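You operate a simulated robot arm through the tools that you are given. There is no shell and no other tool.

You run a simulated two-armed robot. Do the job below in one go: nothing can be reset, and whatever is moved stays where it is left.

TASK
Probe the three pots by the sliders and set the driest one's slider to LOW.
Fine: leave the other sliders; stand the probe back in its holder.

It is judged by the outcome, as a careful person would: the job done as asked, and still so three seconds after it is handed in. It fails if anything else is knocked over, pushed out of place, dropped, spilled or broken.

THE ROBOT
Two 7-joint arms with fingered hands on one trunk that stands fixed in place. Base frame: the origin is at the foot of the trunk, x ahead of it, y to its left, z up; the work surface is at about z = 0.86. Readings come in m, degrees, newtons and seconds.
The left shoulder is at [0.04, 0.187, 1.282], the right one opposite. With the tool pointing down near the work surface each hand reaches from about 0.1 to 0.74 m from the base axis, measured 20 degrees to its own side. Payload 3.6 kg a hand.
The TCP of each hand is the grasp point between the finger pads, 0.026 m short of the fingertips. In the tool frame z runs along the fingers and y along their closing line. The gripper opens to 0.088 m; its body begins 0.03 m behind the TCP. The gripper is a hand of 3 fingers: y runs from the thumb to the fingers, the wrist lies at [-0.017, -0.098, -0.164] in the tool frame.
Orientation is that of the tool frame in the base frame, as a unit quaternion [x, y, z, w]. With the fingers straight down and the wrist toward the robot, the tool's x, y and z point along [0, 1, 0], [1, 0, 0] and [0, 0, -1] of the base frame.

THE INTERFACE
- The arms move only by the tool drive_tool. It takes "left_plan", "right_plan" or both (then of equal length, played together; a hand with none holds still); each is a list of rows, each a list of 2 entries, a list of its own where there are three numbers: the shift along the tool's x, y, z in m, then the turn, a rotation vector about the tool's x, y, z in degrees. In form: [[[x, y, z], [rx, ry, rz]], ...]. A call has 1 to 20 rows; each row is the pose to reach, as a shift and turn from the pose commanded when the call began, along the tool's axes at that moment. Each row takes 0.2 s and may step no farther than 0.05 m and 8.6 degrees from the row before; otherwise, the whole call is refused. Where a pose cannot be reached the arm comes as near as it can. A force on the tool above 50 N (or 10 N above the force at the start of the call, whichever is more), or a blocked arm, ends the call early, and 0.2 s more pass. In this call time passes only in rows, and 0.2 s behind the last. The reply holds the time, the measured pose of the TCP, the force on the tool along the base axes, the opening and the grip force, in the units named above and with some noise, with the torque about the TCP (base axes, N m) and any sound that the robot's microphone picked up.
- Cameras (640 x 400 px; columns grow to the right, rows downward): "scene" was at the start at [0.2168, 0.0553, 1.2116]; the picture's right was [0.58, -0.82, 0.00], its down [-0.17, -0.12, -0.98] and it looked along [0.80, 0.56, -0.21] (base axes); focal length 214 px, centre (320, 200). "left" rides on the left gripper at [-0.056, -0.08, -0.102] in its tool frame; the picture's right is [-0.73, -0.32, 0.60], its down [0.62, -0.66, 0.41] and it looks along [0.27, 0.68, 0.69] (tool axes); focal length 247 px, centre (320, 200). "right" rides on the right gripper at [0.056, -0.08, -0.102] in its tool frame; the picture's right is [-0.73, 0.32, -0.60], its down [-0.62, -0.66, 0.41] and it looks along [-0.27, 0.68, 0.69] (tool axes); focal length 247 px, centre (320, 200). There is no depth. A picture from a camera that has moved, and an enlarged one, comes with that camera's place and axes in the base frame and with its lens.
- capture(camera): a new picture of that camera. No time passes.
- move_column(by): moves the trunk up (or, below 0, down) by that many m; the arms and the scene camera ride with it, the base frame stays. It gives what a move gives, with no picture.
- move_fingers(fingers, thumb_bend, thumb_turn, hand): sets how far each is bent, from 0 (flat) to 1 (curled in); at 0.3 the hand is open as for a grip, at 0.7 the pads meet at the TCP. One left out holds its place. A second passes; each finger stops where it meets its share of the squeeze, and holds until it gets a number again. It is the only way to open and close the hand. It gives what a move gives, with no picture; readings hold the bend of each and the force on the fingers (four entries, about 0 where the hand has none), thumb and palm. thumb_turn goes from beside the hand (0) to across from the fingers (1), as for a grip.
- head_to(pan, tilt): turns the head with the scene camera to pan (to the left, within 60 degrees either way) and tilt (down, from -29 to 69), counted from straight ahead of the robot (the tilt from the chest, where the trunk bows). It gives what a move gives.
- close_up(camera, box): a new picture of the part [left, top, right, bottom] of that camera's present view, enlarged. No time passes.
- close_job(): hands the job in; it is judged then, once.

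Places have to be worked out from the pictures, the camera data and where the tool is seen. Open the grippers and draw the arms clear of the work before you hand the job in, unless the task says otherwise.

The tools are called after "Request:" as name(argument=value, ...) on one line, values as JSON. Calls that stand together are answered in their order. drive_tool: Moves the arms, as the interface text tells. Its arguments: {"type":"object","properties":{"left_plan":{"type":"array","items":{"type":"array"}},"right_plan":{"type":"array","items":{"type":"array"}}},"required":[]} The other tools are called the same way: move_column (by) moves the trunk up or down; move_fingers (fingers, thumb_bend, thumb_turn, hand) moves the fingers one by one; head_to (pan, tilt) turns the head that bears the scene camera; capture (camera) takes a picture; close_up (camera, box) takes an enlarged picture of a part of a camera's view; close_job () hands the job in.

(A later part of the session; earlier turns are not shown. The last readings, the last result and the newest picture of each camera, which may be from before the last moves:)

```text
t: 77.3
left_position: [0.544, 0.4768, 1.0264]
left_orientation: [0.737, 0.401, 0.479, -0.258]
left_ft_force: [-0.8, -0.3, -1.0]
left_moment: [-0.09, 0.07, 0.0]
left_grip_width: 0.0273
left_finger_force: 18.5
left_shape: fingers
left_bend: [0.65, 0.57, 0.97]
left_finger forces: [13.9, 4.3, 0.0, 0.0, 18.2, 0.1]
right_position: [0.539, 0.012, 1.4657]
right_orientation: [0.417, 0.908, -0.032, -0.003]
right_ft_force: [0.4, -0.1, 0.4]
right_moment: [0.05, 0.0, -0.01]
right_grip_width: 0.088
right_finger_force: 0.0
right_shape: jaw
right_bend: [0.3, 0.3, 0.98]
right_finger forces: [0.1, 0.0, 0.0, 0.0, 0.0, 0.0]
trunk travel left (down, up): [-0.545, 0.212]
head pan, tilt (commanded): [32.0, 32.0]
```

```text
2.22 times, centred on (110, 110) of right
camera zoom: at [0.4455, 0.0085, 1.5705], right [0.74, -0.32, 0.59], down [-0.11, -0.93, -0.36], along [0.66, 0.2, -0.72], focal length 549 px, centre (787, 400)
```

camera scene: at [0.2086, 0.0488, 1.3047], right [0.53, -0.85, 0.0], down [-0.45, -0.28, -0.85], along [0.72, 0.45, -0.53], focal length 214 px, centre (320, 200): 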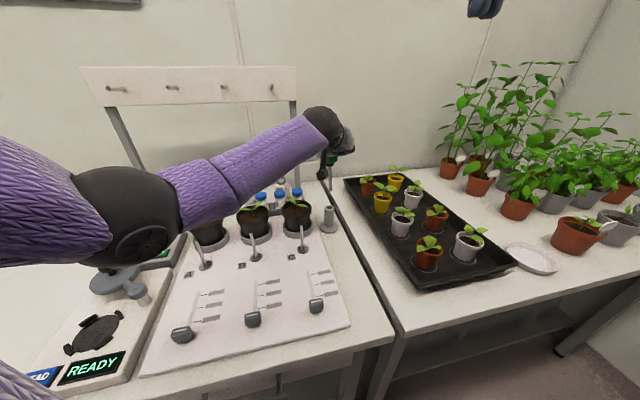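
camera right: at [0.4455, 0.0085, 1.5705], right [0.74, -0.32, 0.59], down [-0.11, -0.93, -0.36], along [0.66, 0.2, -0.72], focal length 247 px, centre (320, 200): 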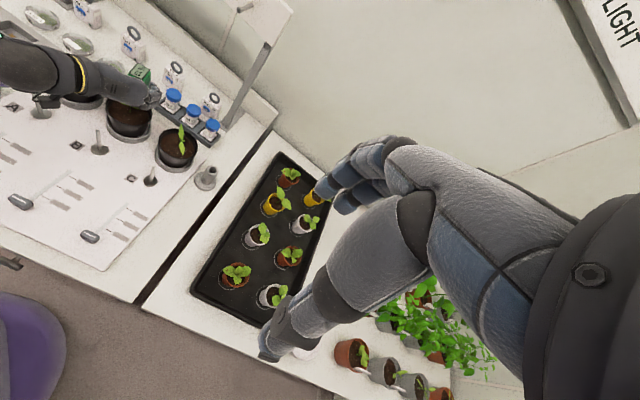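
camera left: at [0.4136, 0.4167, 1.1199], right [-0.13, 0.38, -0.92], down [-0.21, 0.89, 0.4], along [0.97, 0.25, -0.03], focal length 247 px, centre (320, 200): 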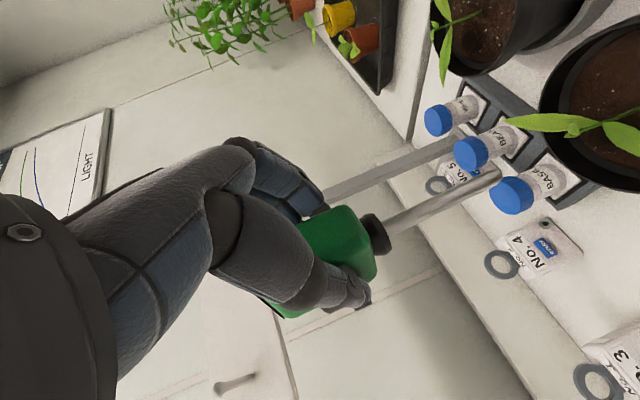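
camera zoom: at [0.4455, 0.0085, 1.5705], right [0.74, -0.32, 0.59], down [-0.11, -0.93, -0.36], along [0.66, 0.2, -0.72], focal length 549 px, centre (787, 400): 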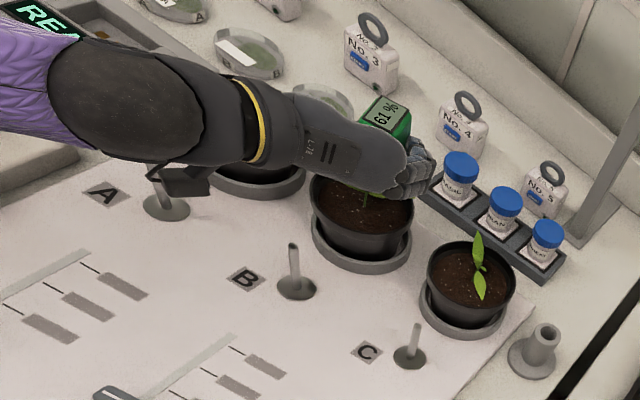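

Pot B reads 61 %, so C (44 %) is drier than B. I lift the needle straight out of pot B.

Request:
drive_tool(left_plan=[[[0.0091, 0, -0.0041], [0, 0, 0]], [[0.0183, 0, -0.0081], [0, 0, 0]], [[0.032, 0, -0.0142], [0, 0, 0]], [[0.0503, 0, -0.0224], [0, 0, 0]], [[0.0731, 0, -0.0325], [0, 0, 0]], [[0.0959, 0, -0.0427], [0, 0, 0]]])

Request:
drive_tool(left_plan=[[[0.0024, -0.0301, 0.0064], [0, 0, 0]], [[0.0047, -0.0602, 0.0128], [0, 0, 0]], [[0.0071, -0.0903, 0.0192], [0, 0, 0]], [[0.0094, -0.1203, 0.0255], [0, 0, 0]]])

Request:
capture(camera="left")

Request:
capture(camera="scene")

Request:
close_up(camera="right", box=[0, 20, 220, 200])

```text
t: 78.7
left_position: [0.5456, 0.477, 1.1304]
left_orientation: [0.738, 0.4, 0.48, -0.257]
left_ft_force: [-0.7, 0.5, -0.7]
left_moment: [0.02, -0.01, -0.01]
left_grip_width: 0.0275
left_finger_force: 18.4
left_shape: fingers
left_bend: [0.65, 0.57, 0.97]
left_finger forces: [13.6, 4.7, 0.0, 0.1, 18.3, 0.0]
right_position: [0.538, 0.0119, 1.4655]
right_orientation: [0.418, 0.908, -0.031, -0.003]
right_ft_force: [-0.1, -0.7, 0.1]
right_moment: [-0.02, -0.01, 0.02]
right_grip_width: 0.0879
right_finger_force: 0.0
right_shape: jaw
right_bend: [0.3, 0.3, 0.98]
right_finger forces: [0.0, 0.0, 0.0, 0.0, 0.0, 0.1]
trunk travel left (down, up): [-0.545, 0.212]
head pan, tilt (commanded): [32.0, 32.0]
```

```text
t: 79.7
left_position: [0.4576, 0.5653, 1.1268]
left_orientation: [0.738, 0.399, 0.479, -0.258]
left_ft_force: [-1.1, -0.6, -0.7]
left_moment: [-0.02, -0.01, -0.02]
left_grip_width: 0.0275
left_finger_force: 18.0
left_shape: fingers
left_bend: [0.65, 0.57, 0.97]
left_finger forces: [13.4, 4.6, 0.1, 0.0, 18.1, 0.0]
right_position: [0.5385, 0.0122, 1.4663]
right_orientation: [0.418, 0.908, -0.031, -0.003]
right_ft_force: [0.0, 0.1, -0.8]
right_moment: [0.0, 0.04, -0.04]
right_grip_width: 0.0877
right_finger_force: 0.1
right_shape: jaw
right_bend: [0.3, 0.3, 0.98]
right_finger forces: [0.0, 0.1, 0.0, 0.0, 0.0, 0.1]
trunk travel left (down, up): [-0.545, 0.212]
head pan, tilt (commanded): [32.0, 32.0]
```

```text
taken
camera left: at [0.3268, 0.5109, 1.1176], right [-0.13, 0.38, -0.92], down [-0.21, 0.89, 0.4], along [0.97, 0.25, -0.03], focal length 247 px, centre (320, 200)
```

left: 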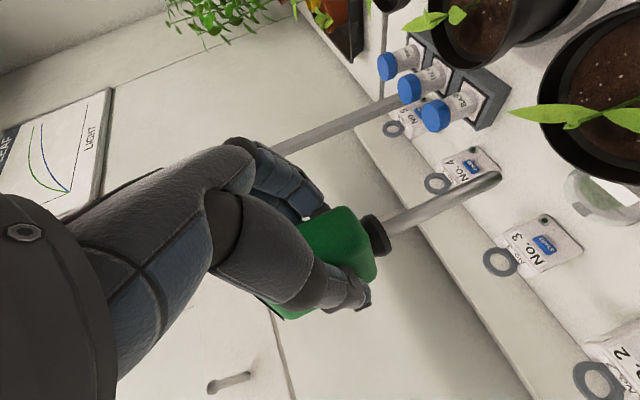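

```text
taken
camera scene: at [0.208, 0.0492, 1.3048], right [0.53, -0.85, 0.0], down [-0.45, -0.28, -0.85], along [0.72, 0.45, -0.53], focal length 214 px, centre (320, 200)
```

scene: 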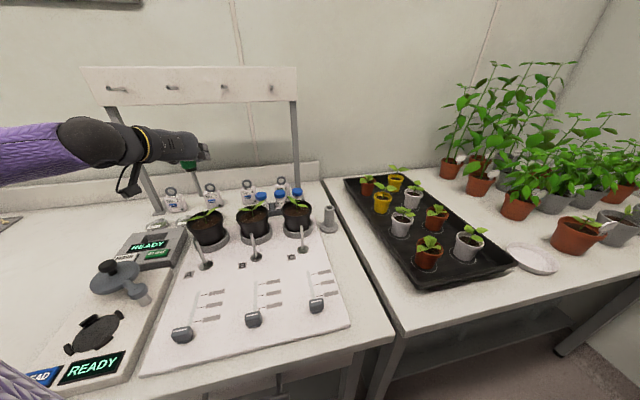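

```text
2.22 times, centred on (110, 110) of right
camera zoom: at [0.4447, 0.0082, 1.5707], right [0.74, -0.32, 0.6], down [-0.11, -0.93, -0.36], along [0.67, 0.2, -0.72], focal length 549 px, centre (787, 400)
```

zoom: 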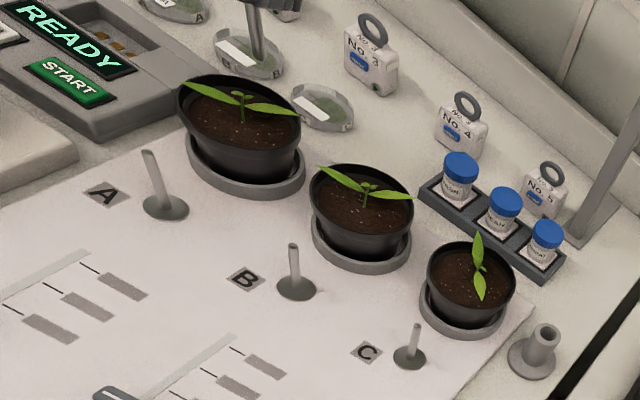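

All pots stand as before. I zoom in on pot A's soil from the right and left cameras to find its hole.

Request:
close_up(camera="right", box=[55, 45, 105, 95])

Request:
close_up(camera="left", box=[560, 80, 640, 160])

Request:
close_up(camera="scene", box=[180, 155, 230, 235])

```text
8.00 times, centred on (80, 70) of right
camera zoom: at [0.4447, 0.0082, 1.5707], right [0.74, -0.32, 0.6], down [-0.11, -0.93, -0.36], along [0.67, 0.2, -0.72], focal length 1976 px, centre (2240, 1240)
```

zoom: 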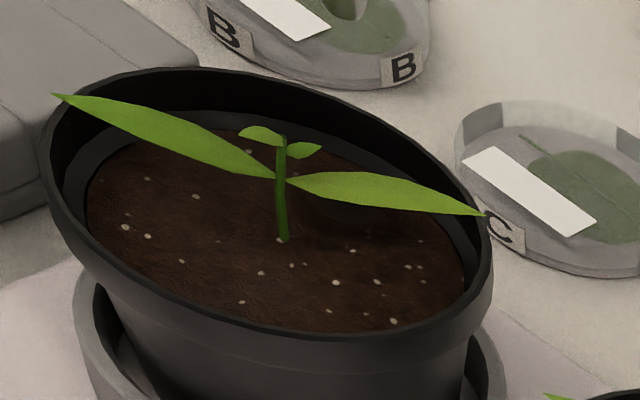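

```text
5.00 times, centred on (600, 120) of left
camera zoom: at [0.3268, 0.5109, 1.1176], right [-0.13, 0.38, -0.92], down [-0.21, 0.89, 0.4], along [0.97, 0.25, -0.03], focal length 1235 px, centre (-1080, 600)
```

zoom: 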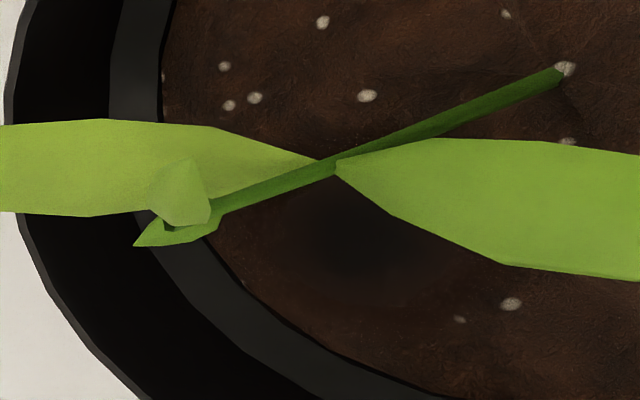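

```text
5.00 times, centred on (205, 195) of scene
camera zoom: at [0.208, 0.0492, 1.3048], right [0.53, -0.85, 0.0], down [-0.45, -0.28, -0.85], along [0.72, 0.45, -0.53], focal length 1072 px, centre (895, 225)
```

zoom: 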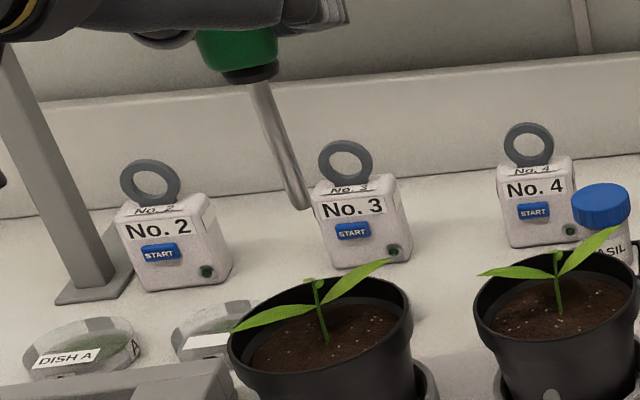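

Pot A's stem measures (0.440, 0.560) and its hole looks the same 24–25 mm behind it; matching pots B and C the hand should go to about (0.455, 0.565). I shift 2.5 mm and lower to 20 mm above the soil.

Request:
drive_tool(left_plan=[[[-0.0006, -0.0021, -0.0012], [0, 0, 0]], [[-0.0189, -0.0021, 0.0069], [0, 0, 0]], [[-0.0371, -0.0021, 0.0151], [0, 0, 0]], [[-0.049, -0.0021, 0.0204], [0, 0, 0]]])

Request:
close_up(camera="left", box=[490, 130, 560, 200])

Request:
close_up(camera="right", box=[60, 50, 100, 90])

Request:
capture(camera="scene")

```text
t: 80.7
left_position: [0.4559, 0.5647, 1.0742]
left_orientation: [0.737, 0.4, 0.479, -0.258]
left_ft_force: [-1.3, 0.3, -0.8]
left_moment: [-0.01, 0.01, -0.01]
left_grip_width: 0.0275
left_finger_force: 17.8
left_shape: fingers
left_bend: [0.65, 0.57, 0.97]
left_finger forces: [13.3, 4.6, 0.0, 0.0, 18.0, 0.0]
right_position: [0.5386, 0.0114, 1.4662]
right_orientation: [0.418, 0.908, -0.031, -0.003]
right_ft_force: [-0.4, 0.7, 0.7]
right_moment: [0.01, 0.0, -0.02]
right_grip_width: 0.088
right_finger_force: 0.1
right_shape: jaw
right_bend: [0.3, 0.3, 0.98]
right_finger forces: [0.1, 0.0, 0.1, 0.1, 0.1, 0.0]
trunk travel left (down, up): [-0.545, 0.212]
head pan, tilt (commanded): [32.0, 32.0]
```

```text
5.71 times, centred on (525, 165) of left
camera zoom: at [0.3247, 0.5106, 1.0648], right [-0.13, 0.38, -0.92], down [-0.21, 0.89, 0.4], along [0.97, 0.25, -0.03], focal length 1411 px, centre (-851, 400)
```

zoom: 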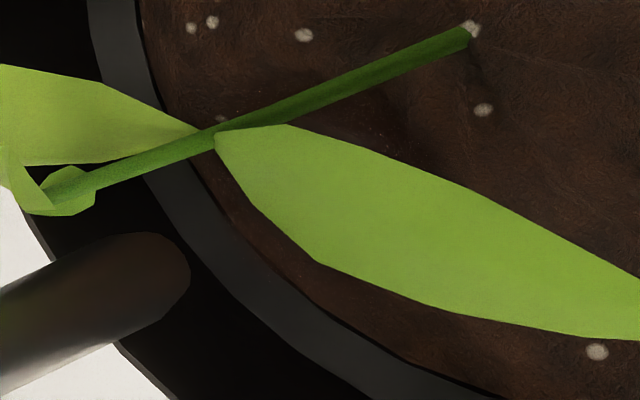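

```text
10.00 times, centred on (80, 70) of right
camera zoom: at [0.4456, 0.008, 1.5704], right [0.74, -0.32, 0.59], down [-0.11, -0.93, -0.36], along [0.66, 0.2, -0.72], focal length 2470 px, centre (2720, 1500)
```

zoom: 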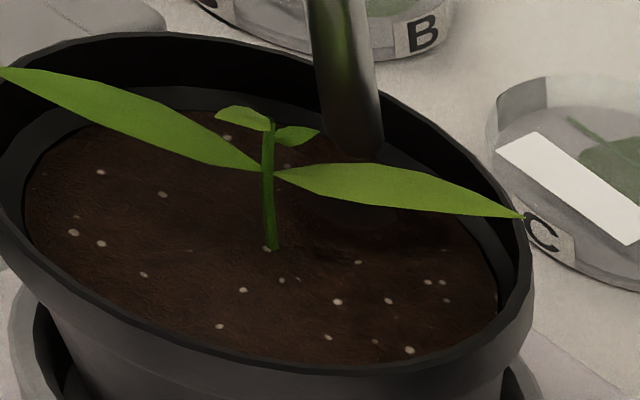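

```text
taken
camera scene: at [0.2087, 0.049, 1.3047], right [0.53, -0.85, 0.0], down [-0.45, -0.28, -0.85], along [0.72, 0.45, -0.53], focal length 214 px, centre (320, 200)
```

scene: 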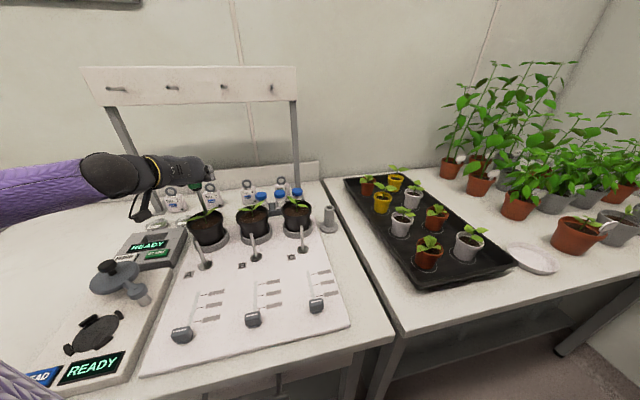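

A leaf hides the hole from the left camera, but the right camera sees part of it under the leaf. I zoom in to compare tip and hole there.

Request:
close_up(camera="right", box=[72, 56, 92, 76])

Request:
close_up(camera="scene", box=[195, 195, 220, 220])

```text
16.00 times, centred on (82, 66) of right
camera zoom: at [0.4456, 0.008, 1.5704], right [0.74, -0.32, 0.59], down [-0.11, -0.93, -0.36], along [0.66, 0.2, -0.72], focal length 3952 px, centre (4128, 2344)
```

zoom: 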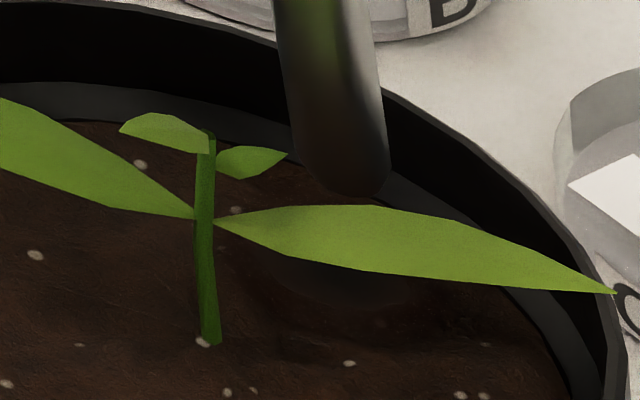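

```text
16.00 times, centred on (208, 208) of scene
camera zoom: at [0.2087, 0.049, 1.3047], right [0.53, -0.85, 0.0], down [-0.45, -0.28, -0.85], along [0.72, 0.45, -0.53], focal length 3432 px, centre (2120, 80)
```

zoom: 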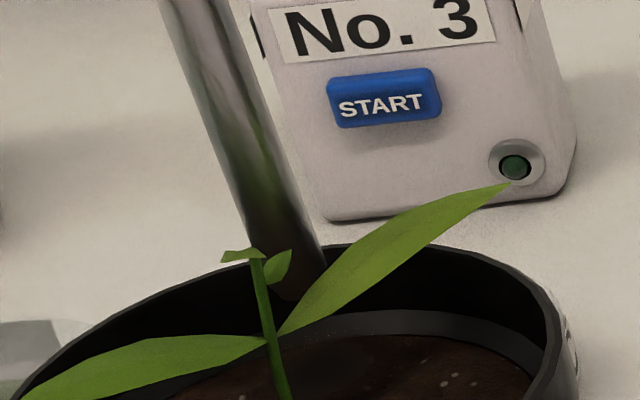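

Estimates differ by a few millimetres, so I lower to about 3 mm above the soil, where tip and hole can be compared directly.

Request:
drive_tool(left_plan=[[[-0.0073, 0, 0.0033], [0, 0, 0]], [[-0.0146, 0, 0.0065], [0, 0, 0]], [[-0.0155, 0, 0.0069], [0, 0, 0]]])

Request:
close_up(camera="right", box=[72, 56, 92, 76])

Request:
close_up(camera="left", box=[480, 130, 540, 200])

Request:
close_up(camera="scene", box=[195, 195, 220, 220])

```text
t: 81.5
left_position: [0.4558, 0.5653, 1.0588]
left_orientation: [0.737, 0.401, 0.479, -0.257]
left_ft_force: [0.4, -0.5, -0.8]
left_moment: [-0.02, 0.0, 0.01]
left_grip_width: 0.0276
left_finger_force: 18.0
left_shape: fingers
left_bend: [0.65, 0.57, 0.97]
left_finger forces: [13.5, 4.6, 0.0, 0.0, 18.0, 0.1]
right_position: [0.5388, 0.0121, 1.4655]
right_orientation: [0.418, 0.908, -0.031, -0.003]
right_ft_force: [-1.0, 0.3, 0.3]
right_moment: [-0.03, 0.02, -0.02]
right_grip_width: 0.0879
right_finger_force: 0.0
right_shape: jaw
right_bend: [0.3, 0.3, 0.98]
right_finger forces: [0.1, 0.1, 0.0, 0.0, 0.1, 0.0]
trunk travel left (down, up): [-0.545, 0.212]
head pan, tilt (commanded): [32.0, 32.0]
```

```text
16.00 times, centred on (82, 66) of right
camera zoom: at [0.4456, 0.0079, 1.5705], right [0.74, -0.32, 0.59], down [-0.11, -0.93, -0.36], along [0.67, 0.2, -0.72], focal length 3952 px, centre (4128, 2344)
```

zoom: 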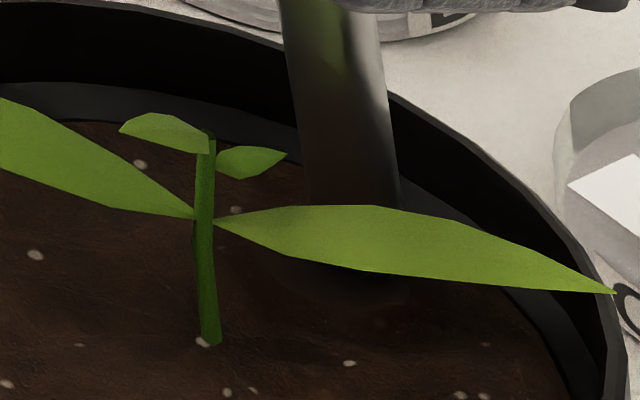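

```text
5.71 times, centred on (510, 165) of left
camera zoom: at [0.3257, 0.5109, 1.0491], right [-0.13, 0.38, -0.92], down [-0.21, 0.89, 0.4], along [0.97, 0.25, -0.03], focal length 1411 px, centre (-766, 400)
```

zoom: 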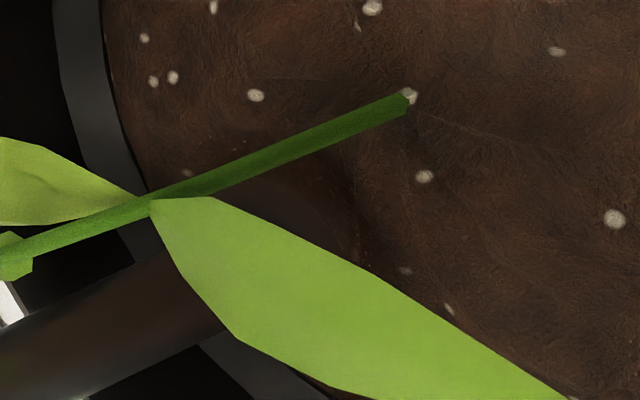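

```text
16.00 times, centred on (208, 208) of scene
camera zoom: at [0.2087, 0.0489, 1.3047], right [0.53, -0.85, 0.0], down [-0.45, -0.28, -0.85], along [0.72, 0.45, -0.53], focal length 3432 px, centre (2120, 80)
```

zoom: 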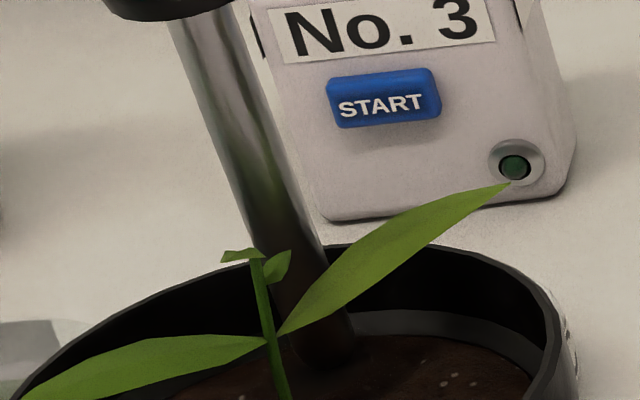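

I zoom into the gap between stem and leaf where the hole's edge shows.

Request:
close_up(camera="left", box=[485, 150, 525, 190])

Request:
close_up(camera="right", box=[76, 62, 90, 76])

Request:
close_up(camera="scene", box=[200, 205, 216, 221])

```text
10.00 times, centred on (505, 170) of left
camera zoom: at [0.3257, 0.5109, 1.0491], right [-0.13, 0.38, -0.92], down [-0.21, 0.89, 0.4], along [0.97, 0.25, -0.03], focal length 2470 px, centre (-1530, 500)
```

zoom: 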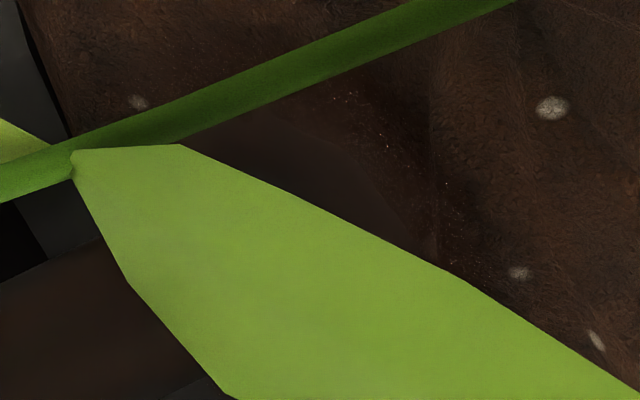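

```text
16.00 times, centred on (83, 69) of right
camera zoom: at [0.4456, 0.0079, 1.5705], right [0.74, -0.32, 0.59], down [-0.11, -0.93, -0.36], along [0.67, 0.2, -0.72], focal length 3952 px, centre (4112, 2296)
```

zoom: 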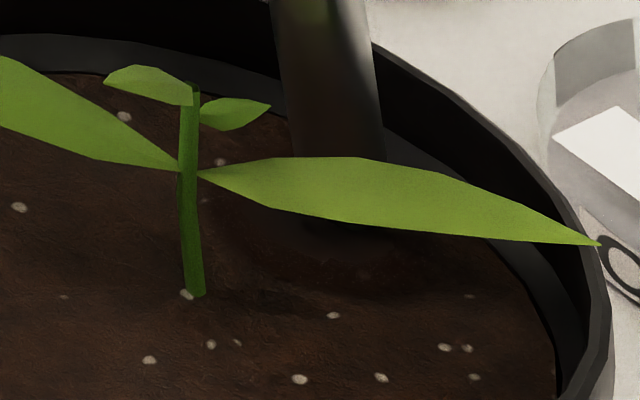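

```text
16.00 times, centred on (208, 213) of scene
camera zoom: at [0.2087, 0.0489, 1.3047], right [0.53, -0.85, 0.0], down [-0.45, -0.28, -0.85], along [0.72, 0.45, -0.53], focal length 3432 px, centre (2112, -8)
```

zoom: 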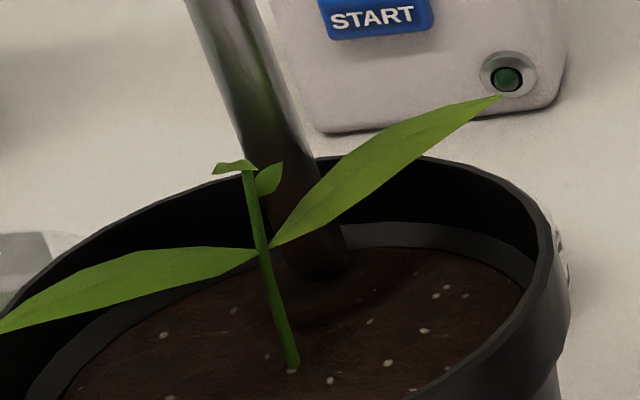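

The estimates average to within about 2 mm of the hole; I apply a small (−0.5, +1.5) mm shift and try entering gently, ready to stop on contact.

Request:
drive_tool(left_plan=[[[0.0004, -0.0012, 0.0009], [0, 0, 0]], [[-0.0023, -0.0012, 0.0021], [0, 0, 0]], [[-0.0046, -0.0012, 0.0031], [0, 0, 0]], [[-0.0065, -0.0012, 0.004], [0, 0, 0]], [[-0.0083, -0.0012, 0.0048], [0, 0, 0]]])

Request:
close_up(camera="scene", box=[200, 205, 216, 221])

Request:
close_up(camera="left", box=[480, 140, 530, 200])

```text
t: 82.7
left_position: [0.4547, 0.5672, 1.0486]
left_orientation: [0.737, 0.401, 0.479, -0.257]
left_ft_force: [0.1, 0.7, -1.2]
left_moment: [-0.01, 0.01, 0.02]
left_grip_width: 0.0276
left_finger_force: 17.6
left_shape: fingers
left_bend: [0.65, 0.57, 0.97]
left_finger forces: [13.5, 4.5, 0.0, 0.1, 18.1, 0.0]
right_position: [0.5386, 0.0115, 1.4649]
right_orientation: [0.417, 0.908, -0.03, -0.003]
right_ft_force: [0.0, 0.2, -0.6]
right_moment: [0.0, -0.01, -0.02]
right_grip_width: 0.0879
right_finger_force: 0.0
right_shape: jaw
right_bend: [0.3, 0.3, 0.98]
right_finger forces: [0.0, 0.1, 0.0, 0.0, 0.0, 0.0]
trunk travel left (down, up): [-0.545, 0.212]
head pan, tilt (commanded): [32.0, 32.0]
```

```text
16.00 times, centred on (208, 213) of scene
camera zoom: at [0.2087, 0.0489, 1.3047], right [0.53, -0.85, 0.0], down [-0.45, -0.28, -0.85], along [0.72, 0.45, -0.53], focal length 3432 px, centre (2112, -8)
```

zoom: 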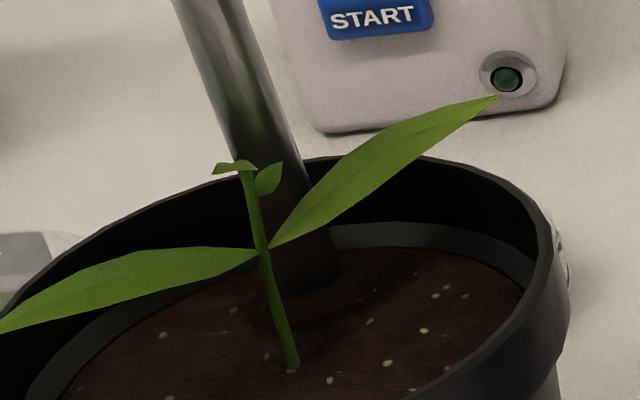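

```text
6.67 times, centred on (505, 170) of left
camera zoom: at [0.3248, 0.5124, 1.0395], right [-0.13, 0.38, -0.92], down [-0.21, 0.89, 0.4], along [0.97, 0.25, -0.03], focal length 1646 px, centre (-913, 400)
```

zoom: 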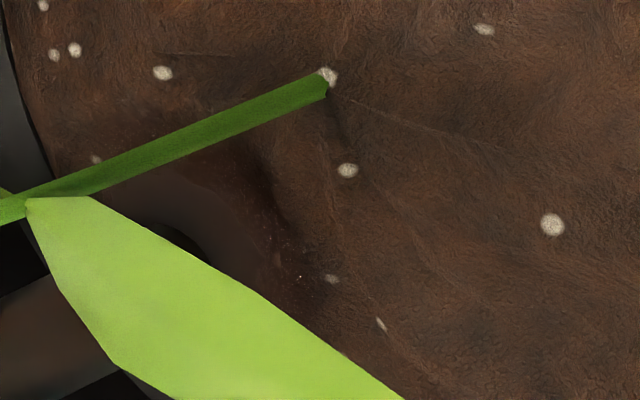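

No contact below the surface level — the needle is entering pot A's hole on the first try. I continue slowly to the same depth as before.

Request:
drive_tool(left_plan=[[[-0.0018, 0, 0.0008], [0, 0, 0]], [[-0.0037, 0, 0.0016], [0, 0, 0]], [[-0.0064, 0, 0.0028], [0, 0, 0]], [[-0.0091, 0, 0.0041], [0, 0, 0]], [[-0.0119, 0, 0.0053], [0, 0, 0]], [[-0.0146, 0, 0.0065], [0, 0, 0]], [[-0.0174, 0, 0.0077], [0, 0, 0]], [[-0.0206, 0, 0.0092], [0, 0, 0]], [[-0.0206, 0, 0.0092], [0, 0, 0]], [[-0.0206, 0, 0.0092], [0, 0, 0]]])

Request:
close_up(camera="right", box=[60, 10, 120, 70])

Request:
capture(camera="right")

```text
t: 84.9
left_position: [0.4568, 0.5667, 1.0253]
left_orientation: [0.738, 0.4, 0.479, -0.257]
left_ft_force: [-0.6, 0.1, -1.2]
left_moment: [-0.06, 0.06, 0.02]
left_grip_width: 0.0276
left_finger_force: 18.4
left_shape: fingers
left_bend: [0.65, 0.57, 0.97]
left_finger forces: [13.5, 4.5, 0.0, 0.1, 18.2, 0.0]
right_position: [0.5387, 0.0112, 1.4662]
right_orientation: [0.418, 0.908, -0.031, -0.003]
right_ft_force: [-0.2, -0.3, -0.5]
right_moment: [0.02, -0.03, 0.04]
right_grip_width: 0.0879
right_finger_force: 0.0
right_shape: jaw
right_bend: [0.3, 0.3, 0.98]
right_finger forces: [0.0, 0.0, 0.0, 0.0, 0.0, 0.0]
trunk travel left (down, up): [-0.545, 0.212]
head pan, tilt (commanded): [32.0, 32.0]
```

```text
6.67 times, centred on (90, 40) of right
camera zoom: at [0.4457, 0.0079, 1.5704], right [0.74, -0.32, 0.59], down [-0.11, -0.93, -0.36], along [0.66, 0.2, -0.72], focal length 1646 px, centre (1853, 1267)
```

zoom: 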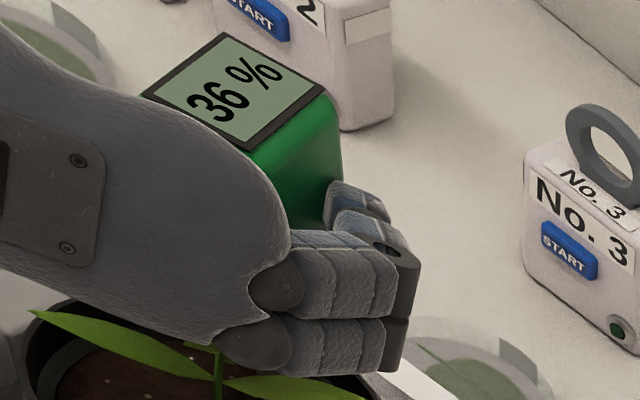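

```text
taken
camera right: at [0.4457, 0.0079, 1.5704], right [0.74, -0.32, 0.59], down [-0.11, -0.93, -0.36], along [0.66, 0.2, -0.72], focal length 247 px, centre (320, 200)
```

right: 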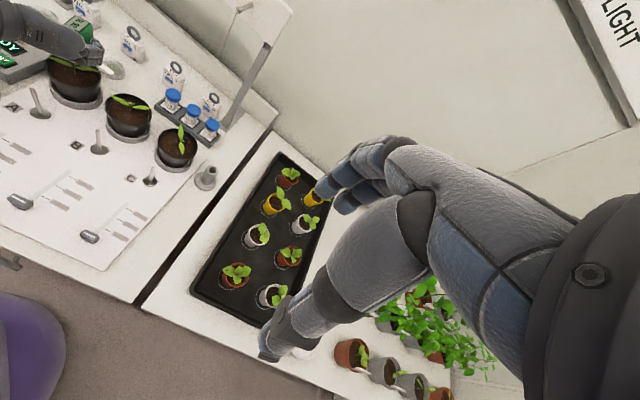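

Pot A reads 36 %. I check it once more after a short wait to be sure it is settled.

Request:
drive_tool(left_plan=[[[0, 0, 0], [0, 0, 0]], [[0, 0, 0], [0, 0, 0]], [[0, 0, 0], [0, 0, 0]], [[0, 0, 0], [0, 0, 0]], [[0, 0, 0], [0, 0, 0]]])

Request:
close_up(camera="right", box=[72, 10, 97, 35])

```text
t: 86.1
left_position: [0.4557, 0.5664, 1.0268]
left_orientation: [0.737, 0.401, 0.479, -0.259]
left_ft_force: [0.1, -0.4, -1.0]
left_moment: [-0.03, 0.04, 0.02]
left_grip_width: 0.0275
left_finger_force: 17.8
left_shape: fingers
left_bend: [0.65, 0.57, 0.97]
left_finger forces: [13.6, 4.3, 0.0, 0.1, 18.1, 0.0]
right_position: [0.539, 0.0118, 1.466]
right_orientation: [0.418, 0.908, -0.031, -0.003]
right_ft_force: [0.4, -0.3, 0.3]
right_moment: [0.03, -0.01, 0.04]
right_grip_width: 0.0879
right_finger_force: 0.0
right_shape: jaw
right_bend: [0.3, 0.3, 0.98]
right_finger forces: [0.1, 0.1, 0.0, 0.0, 0.1, 0.0]
trunk travel left (down, up): [-0.545, 0.212]
head pan, tilt (commanded): [32.0, 32.0]
```

```text
16.00 times, centred on (84, 22) of right
camera zoom: at [0.4457, 0.0079, 1.5704], right [0.74, -0.32, 0.59], down [-0.11, -0.93, -0.36], along [0.66, 0.2, -0.72], focal length 3952 px, centre (4088, 3040)
```

zoom: 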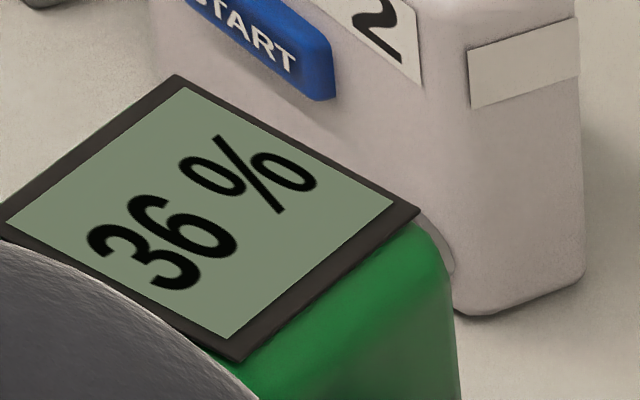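

Confirmed: A 36 %, C 44 %, B 61 %, so pot A is driest. I lift the needle straight out of pot A, well above the plants.

Request:
drive_tool(left_plan=[[[0.0091, 0, -0.0041], [0, 0, 0]], [[0.0183, 0, -0.0081], [0, 0, 0]], [[0.032, 0, -0.0142], [0, 0, 0]], [[0.0503, 0, -0.0224], [0, 0, 0]], [[0.0731, 0, -0.0325], [0, 0, 0]], [[0.0959, 0, -0.0427], [0, 0, 0]], [[0.1133, 0, -0.0504], [0, 0, 0]]])

Request:
drive_tool(left_plan=[[[-0.0051, 0.042, 0.0113], [0, 0, 0]], [[-0.0101, 0.084, -0.0227], [0, 0, 0]]])

```text
t: 87.7
left_position: [0.453, 0.5659, 1.1515]
left_orientation: [0.737, 0.401, 0.479, -0.258]
left_ft_force: [-1.0, -0.1, -1.7]
left_moment: [-0.01, -0.02, -0.02]
left_grip_width: 0.0273
left_finger_force: 17.6
left_shape: fingers
left_bend: [0.65, 0.57, 0.97]
left_finger forces: [13.5, 4.6, 0.0, 0.0, 18.0, 0.0]
right_position: [0.5389, 0.0109, 1.4652]
right_orientation: [0.418, 0.908, -0.032, -0.003]
right_ft_force: [0.3, 0.7, 0.6]
right_moment: [0.02, -0.02, 0.0]
right_grip_width: 0.088
right_finger_force: 0.1
right_shape: jaw
right_bend: [0.3, 0.3, 0.98]
right_finger forces: [0.0, 0.1, 0.1, 0.0, 0.0, 0.0]
trunk travel left (down, up): [-0.545, 0.212]
head pan, tilt (commanded): [32.0, 32.0]
```

```text
refused: row 2 steps farther than a row can; nothing moved
```

The lift went fine; my follow-up row was too long and was refused with nothing moved. Now the properly computed path: carry the probe across at this height to above the holder in eight even steps.

Request:
drive_tool(left_plan=[[[-0.005, 0.0421, -0.0113], [0, 0, 0]], [[-0.0101, 0.0841, -0.0226], [0, 0, 0]], [[-0.0151, 0.1262, -0.0338], [0, 0, 0]], [[-0.0201, 0.1683, -0.0451], [0, 0, 0]], [[-0.0251, 0.2103, -0.0564], [0, 0, 0]], [[-0.0302, 0.2524, -0.0677], [0, 0, 0]], [[-0.0352, 0.2944, -0.0789], [0, 0, 0]], [[-0.0402, 0.3365, -0.0902], [0, 0, 0]]])

Request:
capture(camera="left")

Request:
close_up(camera="scene", box=[280, 130, 360, 240])

Request:
close_up(camera="right", box=[150, 80, 270, 200])

```text
t: 89.5
left_position: [0.6794, 0.299, 1.1512]
left_orientation: [0.737, 0.399, 0.479, -0.26]
left_ft_force: [0.1, -0.6, -1.2]
left_moment: [-0.02, -0.04, -0.03]
left_grip_width: 0.027
left_finger_force: 17.8
left_shape: fingers
left_bend: [0.66, 0.57, 0.97]
left_finger forces: [13.0, 4.5, 0.0, 0.0, 17.6, 0.1]
right_position: [0.5393, 0.0099, 1.4651]
right_orientation: [0.417, 0.908, -0.031, -0.004]
right_ft_force: [-1.0, 0.2, 0.2]
right_moment: [0.03, 0.04, -0.02]
right_grip_width: 0.088
right_finger_force: 0.1
right_shape: jaw
right_bend: [0.3, 0.3, 0.98]
right_finger forces: [0.1, 0.0, 0.0, 0.0, 0.1, 0.1]
trunk travel left (down, up): [-0.545, 0.212]
head pan, tilt (commanded): [32.0, 32.0]
```

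```text
taken
camera left: at [0.5491, 0.2451, 1.1418], right [-0.13, 0.38, -0.92], down [-0.21, 0.89, 0.4], along [0.97, 0.25, -0.04], focal length 247 px, centre (320, 200)
```

left: 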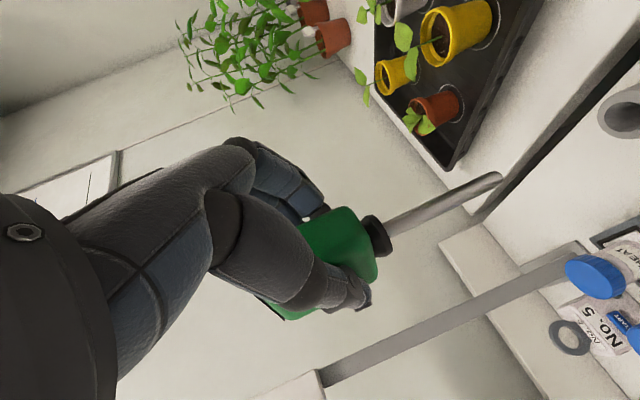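

```text
3.64 times, centred on (320, 185) of scene
camera zoom: at [0.2095, 0.0477, 1.3046], right [0.53, -0.85, 0.0], down [-0.45, -0.28, -0.85], along [0.72, 0.45, -0.53], focal length 780 px, centre (320, 254)
```

zoom: 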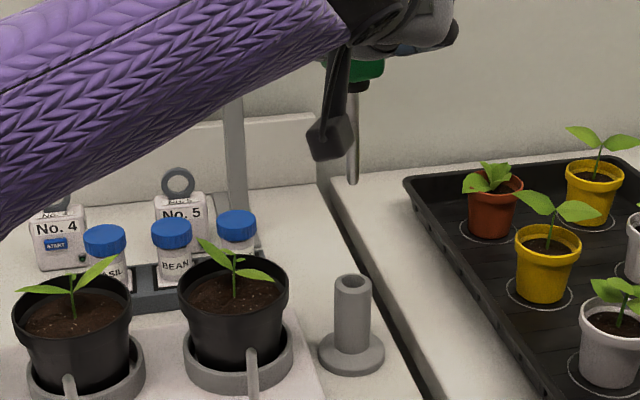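

```text
3.33 times, centred on (210, 140) of right
camera zoom: at [0.4467, 0.0064, 1.5701], right [0.74, -0.32, 0.59], down [-0.11, -0.93, -0.36], along [0.66, 0.2, -0.72], focal length 823 px, centre (687, 400)
```

zoom: 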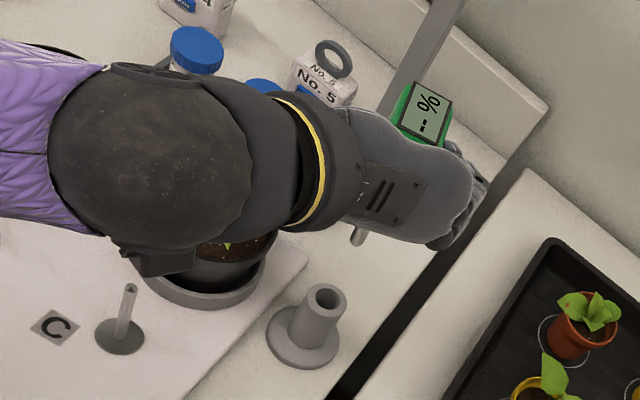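

The needle hangs near the holder axis, about 4 mm short in x. I correct that and lower 60 mm to bring the tip near the mouth.

Request:
drive_tool(left_plan=[[[-0.0179, 0.003, 0.0106], [0, 0, 0]], [[-0.0358, 0.003, 0.0188], [0, 0, 0]], [[-0.0537, 0.003, 0.0269], [0, 0, 0]], [[-0.0537, 0.003, 0.0269], [0, 0, 0]]])

Request:
close_up(camera="left", box=[440, 60, 640, 220])

Request:
close_up(camera="scene", box=[310, 180, 350, 230])

Request:
close_up(camera="right", box=[180, 140, 230, 190])

```text
t: 90.5
left_position: [0.6854, 0.3018, 1.0913]
left_orientation: [0.738, 0.4, 0.479, -0.258]
left_ft_force: [-0.5, 0.3, -1.5]
left_moment: [-0.02, 0.01, 0.02]
left_grip_width: 0.0269
left_finger_force: 17.6
left_shape: fingers
left_bend: [0.66, 0.57, 0.97]
left_finger forces: [13.2, 4.5, 0.0, 0.0, 17.6, 0.0]
right_position: [0.5383, 0.0118, 1.4656]
right_orientation: [0.417, 0.908, -0.031, -0.002]
right_ft_force: [-0.2, -0.1, 0.1]
right_moment: [0.01, -0.01, -0.02]
right_grip_width: 0.088
right_finger_force: 0.0
right_shape: jaw
right_bend: [0.3, 0.3, 0.98]
right_finger forces: [0.1, 0.1, 0.0, 0.0, 0.0, 0.0]
trunk travel left (down, up): [-0.545, 0.212]
head pan, tilt (commanded): [32.0, 32.0]
```

```text
2.50 times, centred on (540, 140) of left
camera zoom: at [0.5556, 0.2461, 1.0815], right [-0.13, 0.38, -0.92], down [-0.21, 0.89, 0.4], along [0.97, 0.25, -0.03], focal length 617 px, centre (-230, 350)
```

zoom: 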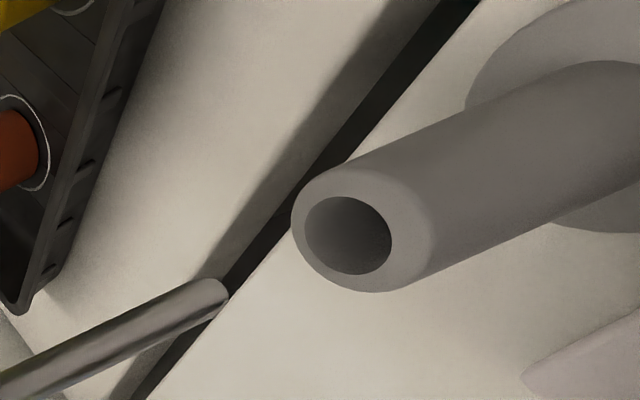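

```text
8.00 times, centred on (330, 205) of scene
camera zoom: at [0.2089, 0.0487, 1.3047], right [0.53, -0.85, 0.0], down [-0.45, -0.28, -0.85], along [0.72, 0.45, -0.53], focal length 1716 px, centre (240, 160)
```

zoom: 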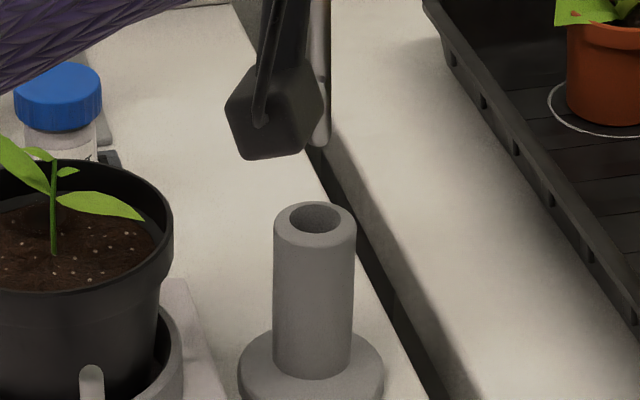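

```text
8.00 times, centred on (205, 165) of right
camera zoom: at [0.4458, 0.0076, 1.5704], right [0.74, -0.32, 0.59], down [-0.11, -0.93, -0.36], along [0.66, 0.2, -0.72], focal length 1976 px, centre (1240, 480)
```

zoom: 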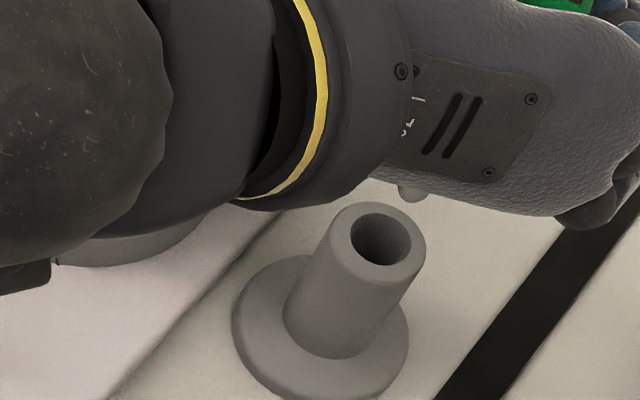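

Left and head views both put the needle within about 1 mm of the holder's axis. I lower 50 mm so it enters the mouth, watching for force.

Request:
drive_tool(left_plan=[[[-0.0137, 0, 0.0061], [0, 0, 0]], [[-0.0274, 0, 0.0122], [0, 0, 0]], [[-0.0338, 0, 0.015], [0, 0, 0]], [[-0.0384, 0, 0.0171], [0, 0, 0]], [[-0.0429, 0, 0.0191], [0, 0, 0]], [[-0.0457, 0, 0.0203], [0, 0, 0]]])

Request:
close_up(camera="left", box=[380, 90, 580, 250])

Request:
close_up(camera="scene", box=[300, 170, 360, 240])

```text
t: 91.9
left_position: [0.6868, 0.3005, 1.0413]
left_orientation: [0.738, 0.399, 0.479, -0.258]
left_ft_force: [1.1, -0.1, -0.9]
left_moment: [0.0, 0.01, -0.07]
left_grip_width: 0.0271
left_finger_force: 17.2
left_shape: fingers
left_bend: [0.66, 0.57, 0.97]
left_finger forces: [13.1, 4.4, 0.0, 0.0, 17.7, 0.0]
right_position: [0.5382, 0.0117, 1.4647]
right_orientation: [0.417, 0.908, -0.031, -0.004]
right_ft_force: [0.4, 0.6, 0.1]
right_moment: [-0.02, -0.01, 0.0]
right_grip_width: 0.0877
right_finger_force: 0.0
right_shape: jaw
right_bend: [0.3, 0.3, 0.98]
right_finger forces: [0.1, 0.1, 0.0, 0.0, 0.0, 0.0]
trunk travel left (down, up): [-0.545, 0.212]
head pan, tilt (commanded): [32.0, 32.0]
```

```text
2.50 times, centred on (480, 170) of left
camera zoom: at [0.5564, 0.2462, 1.0311], right [-0.13, 0.38, -0.92], down [-0.21, 0.89, 0.4], along [0.97, 0.25, -0.03], focal length 617 px, centre (-80, 275)
```

zoom: 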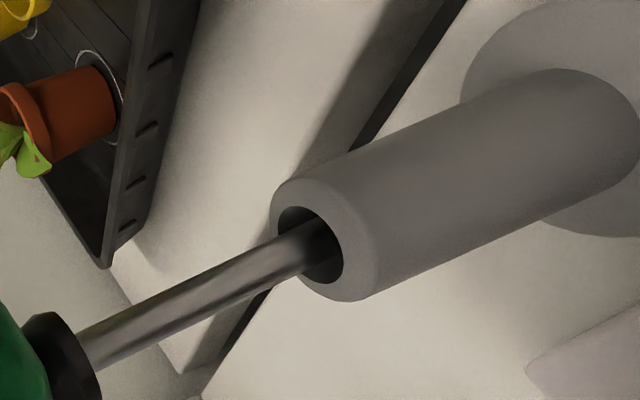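

```text
5.71 times, centred on (330, 205) of scene
camera zoom: at [0.2088, 0.0488, 1.3047], right [0.53, -0.85, 0.0], down [-0.45, -0.28, -0.85], along [0.72, 0.45, -0.53], focal length 1226 px, centre (263, 171)
```

zoom: 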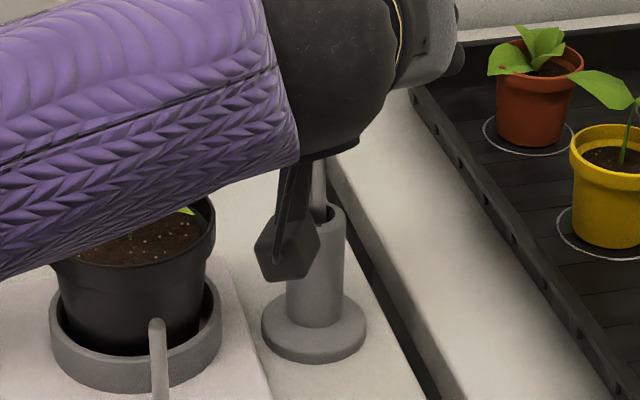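

The needle is well centred in the mouth. I lower a further 44 mm toward the seated height.

Request:
drive_tool(left_plan=[[[-0.0091, 0, 0.0041], [0, 0, 0]], [[-0.0183, 0, 0.0081], [0, 0, 0]], [[-0.0274, 0, 0.0122], [0, 0, 0]], [[-0.0347, 0, 0.0155], [0, 0, 0]], [[-0.0402, 0, 0.0179], [0, 0, 0]]])

Request:
close_up(camera="left", box=[300, 120, 500, 280])

Request:
close_up(camera="right", box=[160, 100, 260, 200])

```text
t: 93.1
left_position: [0.6877, 0.3023, 0.9969]
left_orientation: [0.738, 0.401, 0.479, -0.257]
left_ft_force: [0.8, -1.1, -1.4]
left_moment: [-0.04, 0.01, -0.01]
left_grip_width: 0.027
left_finger_force: 17.2
left_shape: fingers
left_bend: [0.66, 0.57, 0.97]
left_finger forces: [13.1, 4.6, 0.1, 0.0, 17.7, 0.0]
right_position: [0.5396, 0.0118, 1.4651]
right_orientation: [0.418, 0.908, -0.031, -0.003]
right_ft_force: [-1.1, -0.2, 0.1]
right_moment: [-0.01, 0.02, 0.01]
right_grip_width: 0.0882
right_finger_force: 0.1
right_shape: jaw
right_bend: [0.3, 0.3, 0.98]
right_finger forces: [0.0, 0.1, 0.1, 0.0, 0.0, 0.0]
trunk travel left (down, up): [-0.545, 0.212]
head pan, tilt (commanded): [32.0, 32.0]
```

```text
2.50 times, centred on (400, 200) of left
camera zoom: at [0.5568, 0.2468, 0.9867], right [-0.13, 0.38, -0.92], down [-0.21, 0.89, 0.4], along [0.97, 0.25, -0.04], focal length 617 px, centre (120, 200)
```

zoom: 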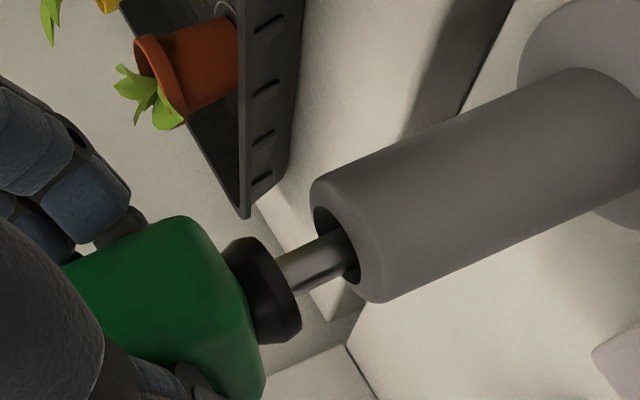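

```text
4.00 times, centred on (210, 150) of right
camera zoom: at [0.4459, 0.0077, 1.5704], right [0.74, -0.32, 0.59], down [-0.11, -0.93, -0.36], along [0.66, 0.2, -0.72], focal length 988 px, centre (760, 400)
```

zoom: 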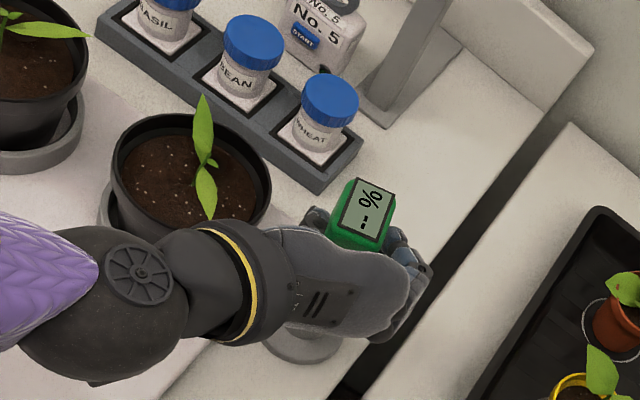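

A gap of roughly 12–15 mm still shows below the collar. I lower the last stretch in 3 mm steps until it seats.

Request:
drive_tool(left_plan=[[[-0.0027, 0, 0.0012], [0, 0, 0]], [[-0.0055, 0, 0.0024], [0, 0, 0]], [[-0.0082, 0, 0.0037], [0, 0, 0]], [[-0.0101, 0, 0.0045], [0, 0, 0]]])

Request:
close_up(camera="left", box=[300, 120, 500, 280])

```text
t: 94.1
left_position: [0.6873, 0.3007, 0.9882]
left_orientation: [0.738, 0.4, 0.479, -0.257]
left_ft_force: [-0.5, 0.3, 0.3]
left_moment: [0.02, -0.05, -0.01]
left_grip_width: 0.0271
left_finger_force: 17.7
left_shape: fingers
left_bend: [0.66, 0.57, 0.97]
left_finger forces: [13.5, 4.4, 0.0, 0.0, 17.6, 0.0]
right_position: [0.5383, 0.0118, 1.4659]
right_orientation: [0.418, 0.908, -0.032, -0.003]
right_ft_force: [-0.4, -0.1, -0.7]
right_moment: [0.0, 0.01, 0.01]
right_grip_width: 0.0881
right_finger_force: 0.0
right_shape: jaw
right_bend: [0.3, 0.3, 0.98]
right_finger forces: [0.0, 0.0, 0.0, 0.1, 0.0, 0.0]
trunk travel left (down, up): [-0.545, 0.212]
head pan, tilt (commanded): [32.0, 32.0]
```

```text
2.50 times, centred on (400, 200) of left
camera zoom: at [0.5567, 0.2465, 0.978], right [-0.13, 0.38, -0.92], down [-0.21, 0.89, 0.4], along [0.97, 0.25, -0.03], focal length 617 px, centre (120, 200)
```

zoom: 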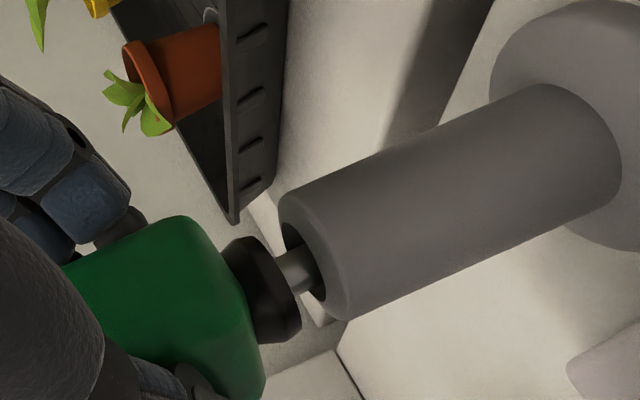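

The gap now looks like the original rest position and the force is just starting to rise. I lower 2 mm more to confirm it is seated.

Request:
drive_tool(left_plan=[[[-0.0009, 0, 0.0004], [0, 0, 0]], [[-0.0018, 0, 0.0008], [0, 0, 0]]])

```text
t: 94.7
left_position: [0.6871, 0.2993, 0.9873]
left_orientation: [0.738, 0.4, 0.479, -0.258]
left_ft_force: [-0.6, -0.1, 0.9]
left_moment: [-0.02, -0.04, 0.02]
left_grip_width: 0.0272
left_finger_force: 17.6
left_shape: fingers
left_bend: [0.66, 0.57, 0.97]
left_finger forces: [13.5, 4.4, 0.1, 0.0, 17.8, 0.1]
left hand out of reach, approached as far as the arm can: row 2
right_position: [0.5397, 0.0107, 1.4656]
right_orientation: [0.418, 0.908, -0.031, -0.003]
right_ft_force: [-0.1, 0.7, -0.4]
right_moment: [0.03, -0.03, 0.01]
right_grip_width: 0.0877
right_finger_force: 0.1
right_shape: jaw
right_bend: [0.3, 0.3, 0.98]
right_finger forces: [0.0, 0.0, 0.0, 0.0, 0.0, 0.0]
trunk travel left (down, up): [-0.545, 0.212]
head pan, tilt (commanded): [32.0, 32.0]
```

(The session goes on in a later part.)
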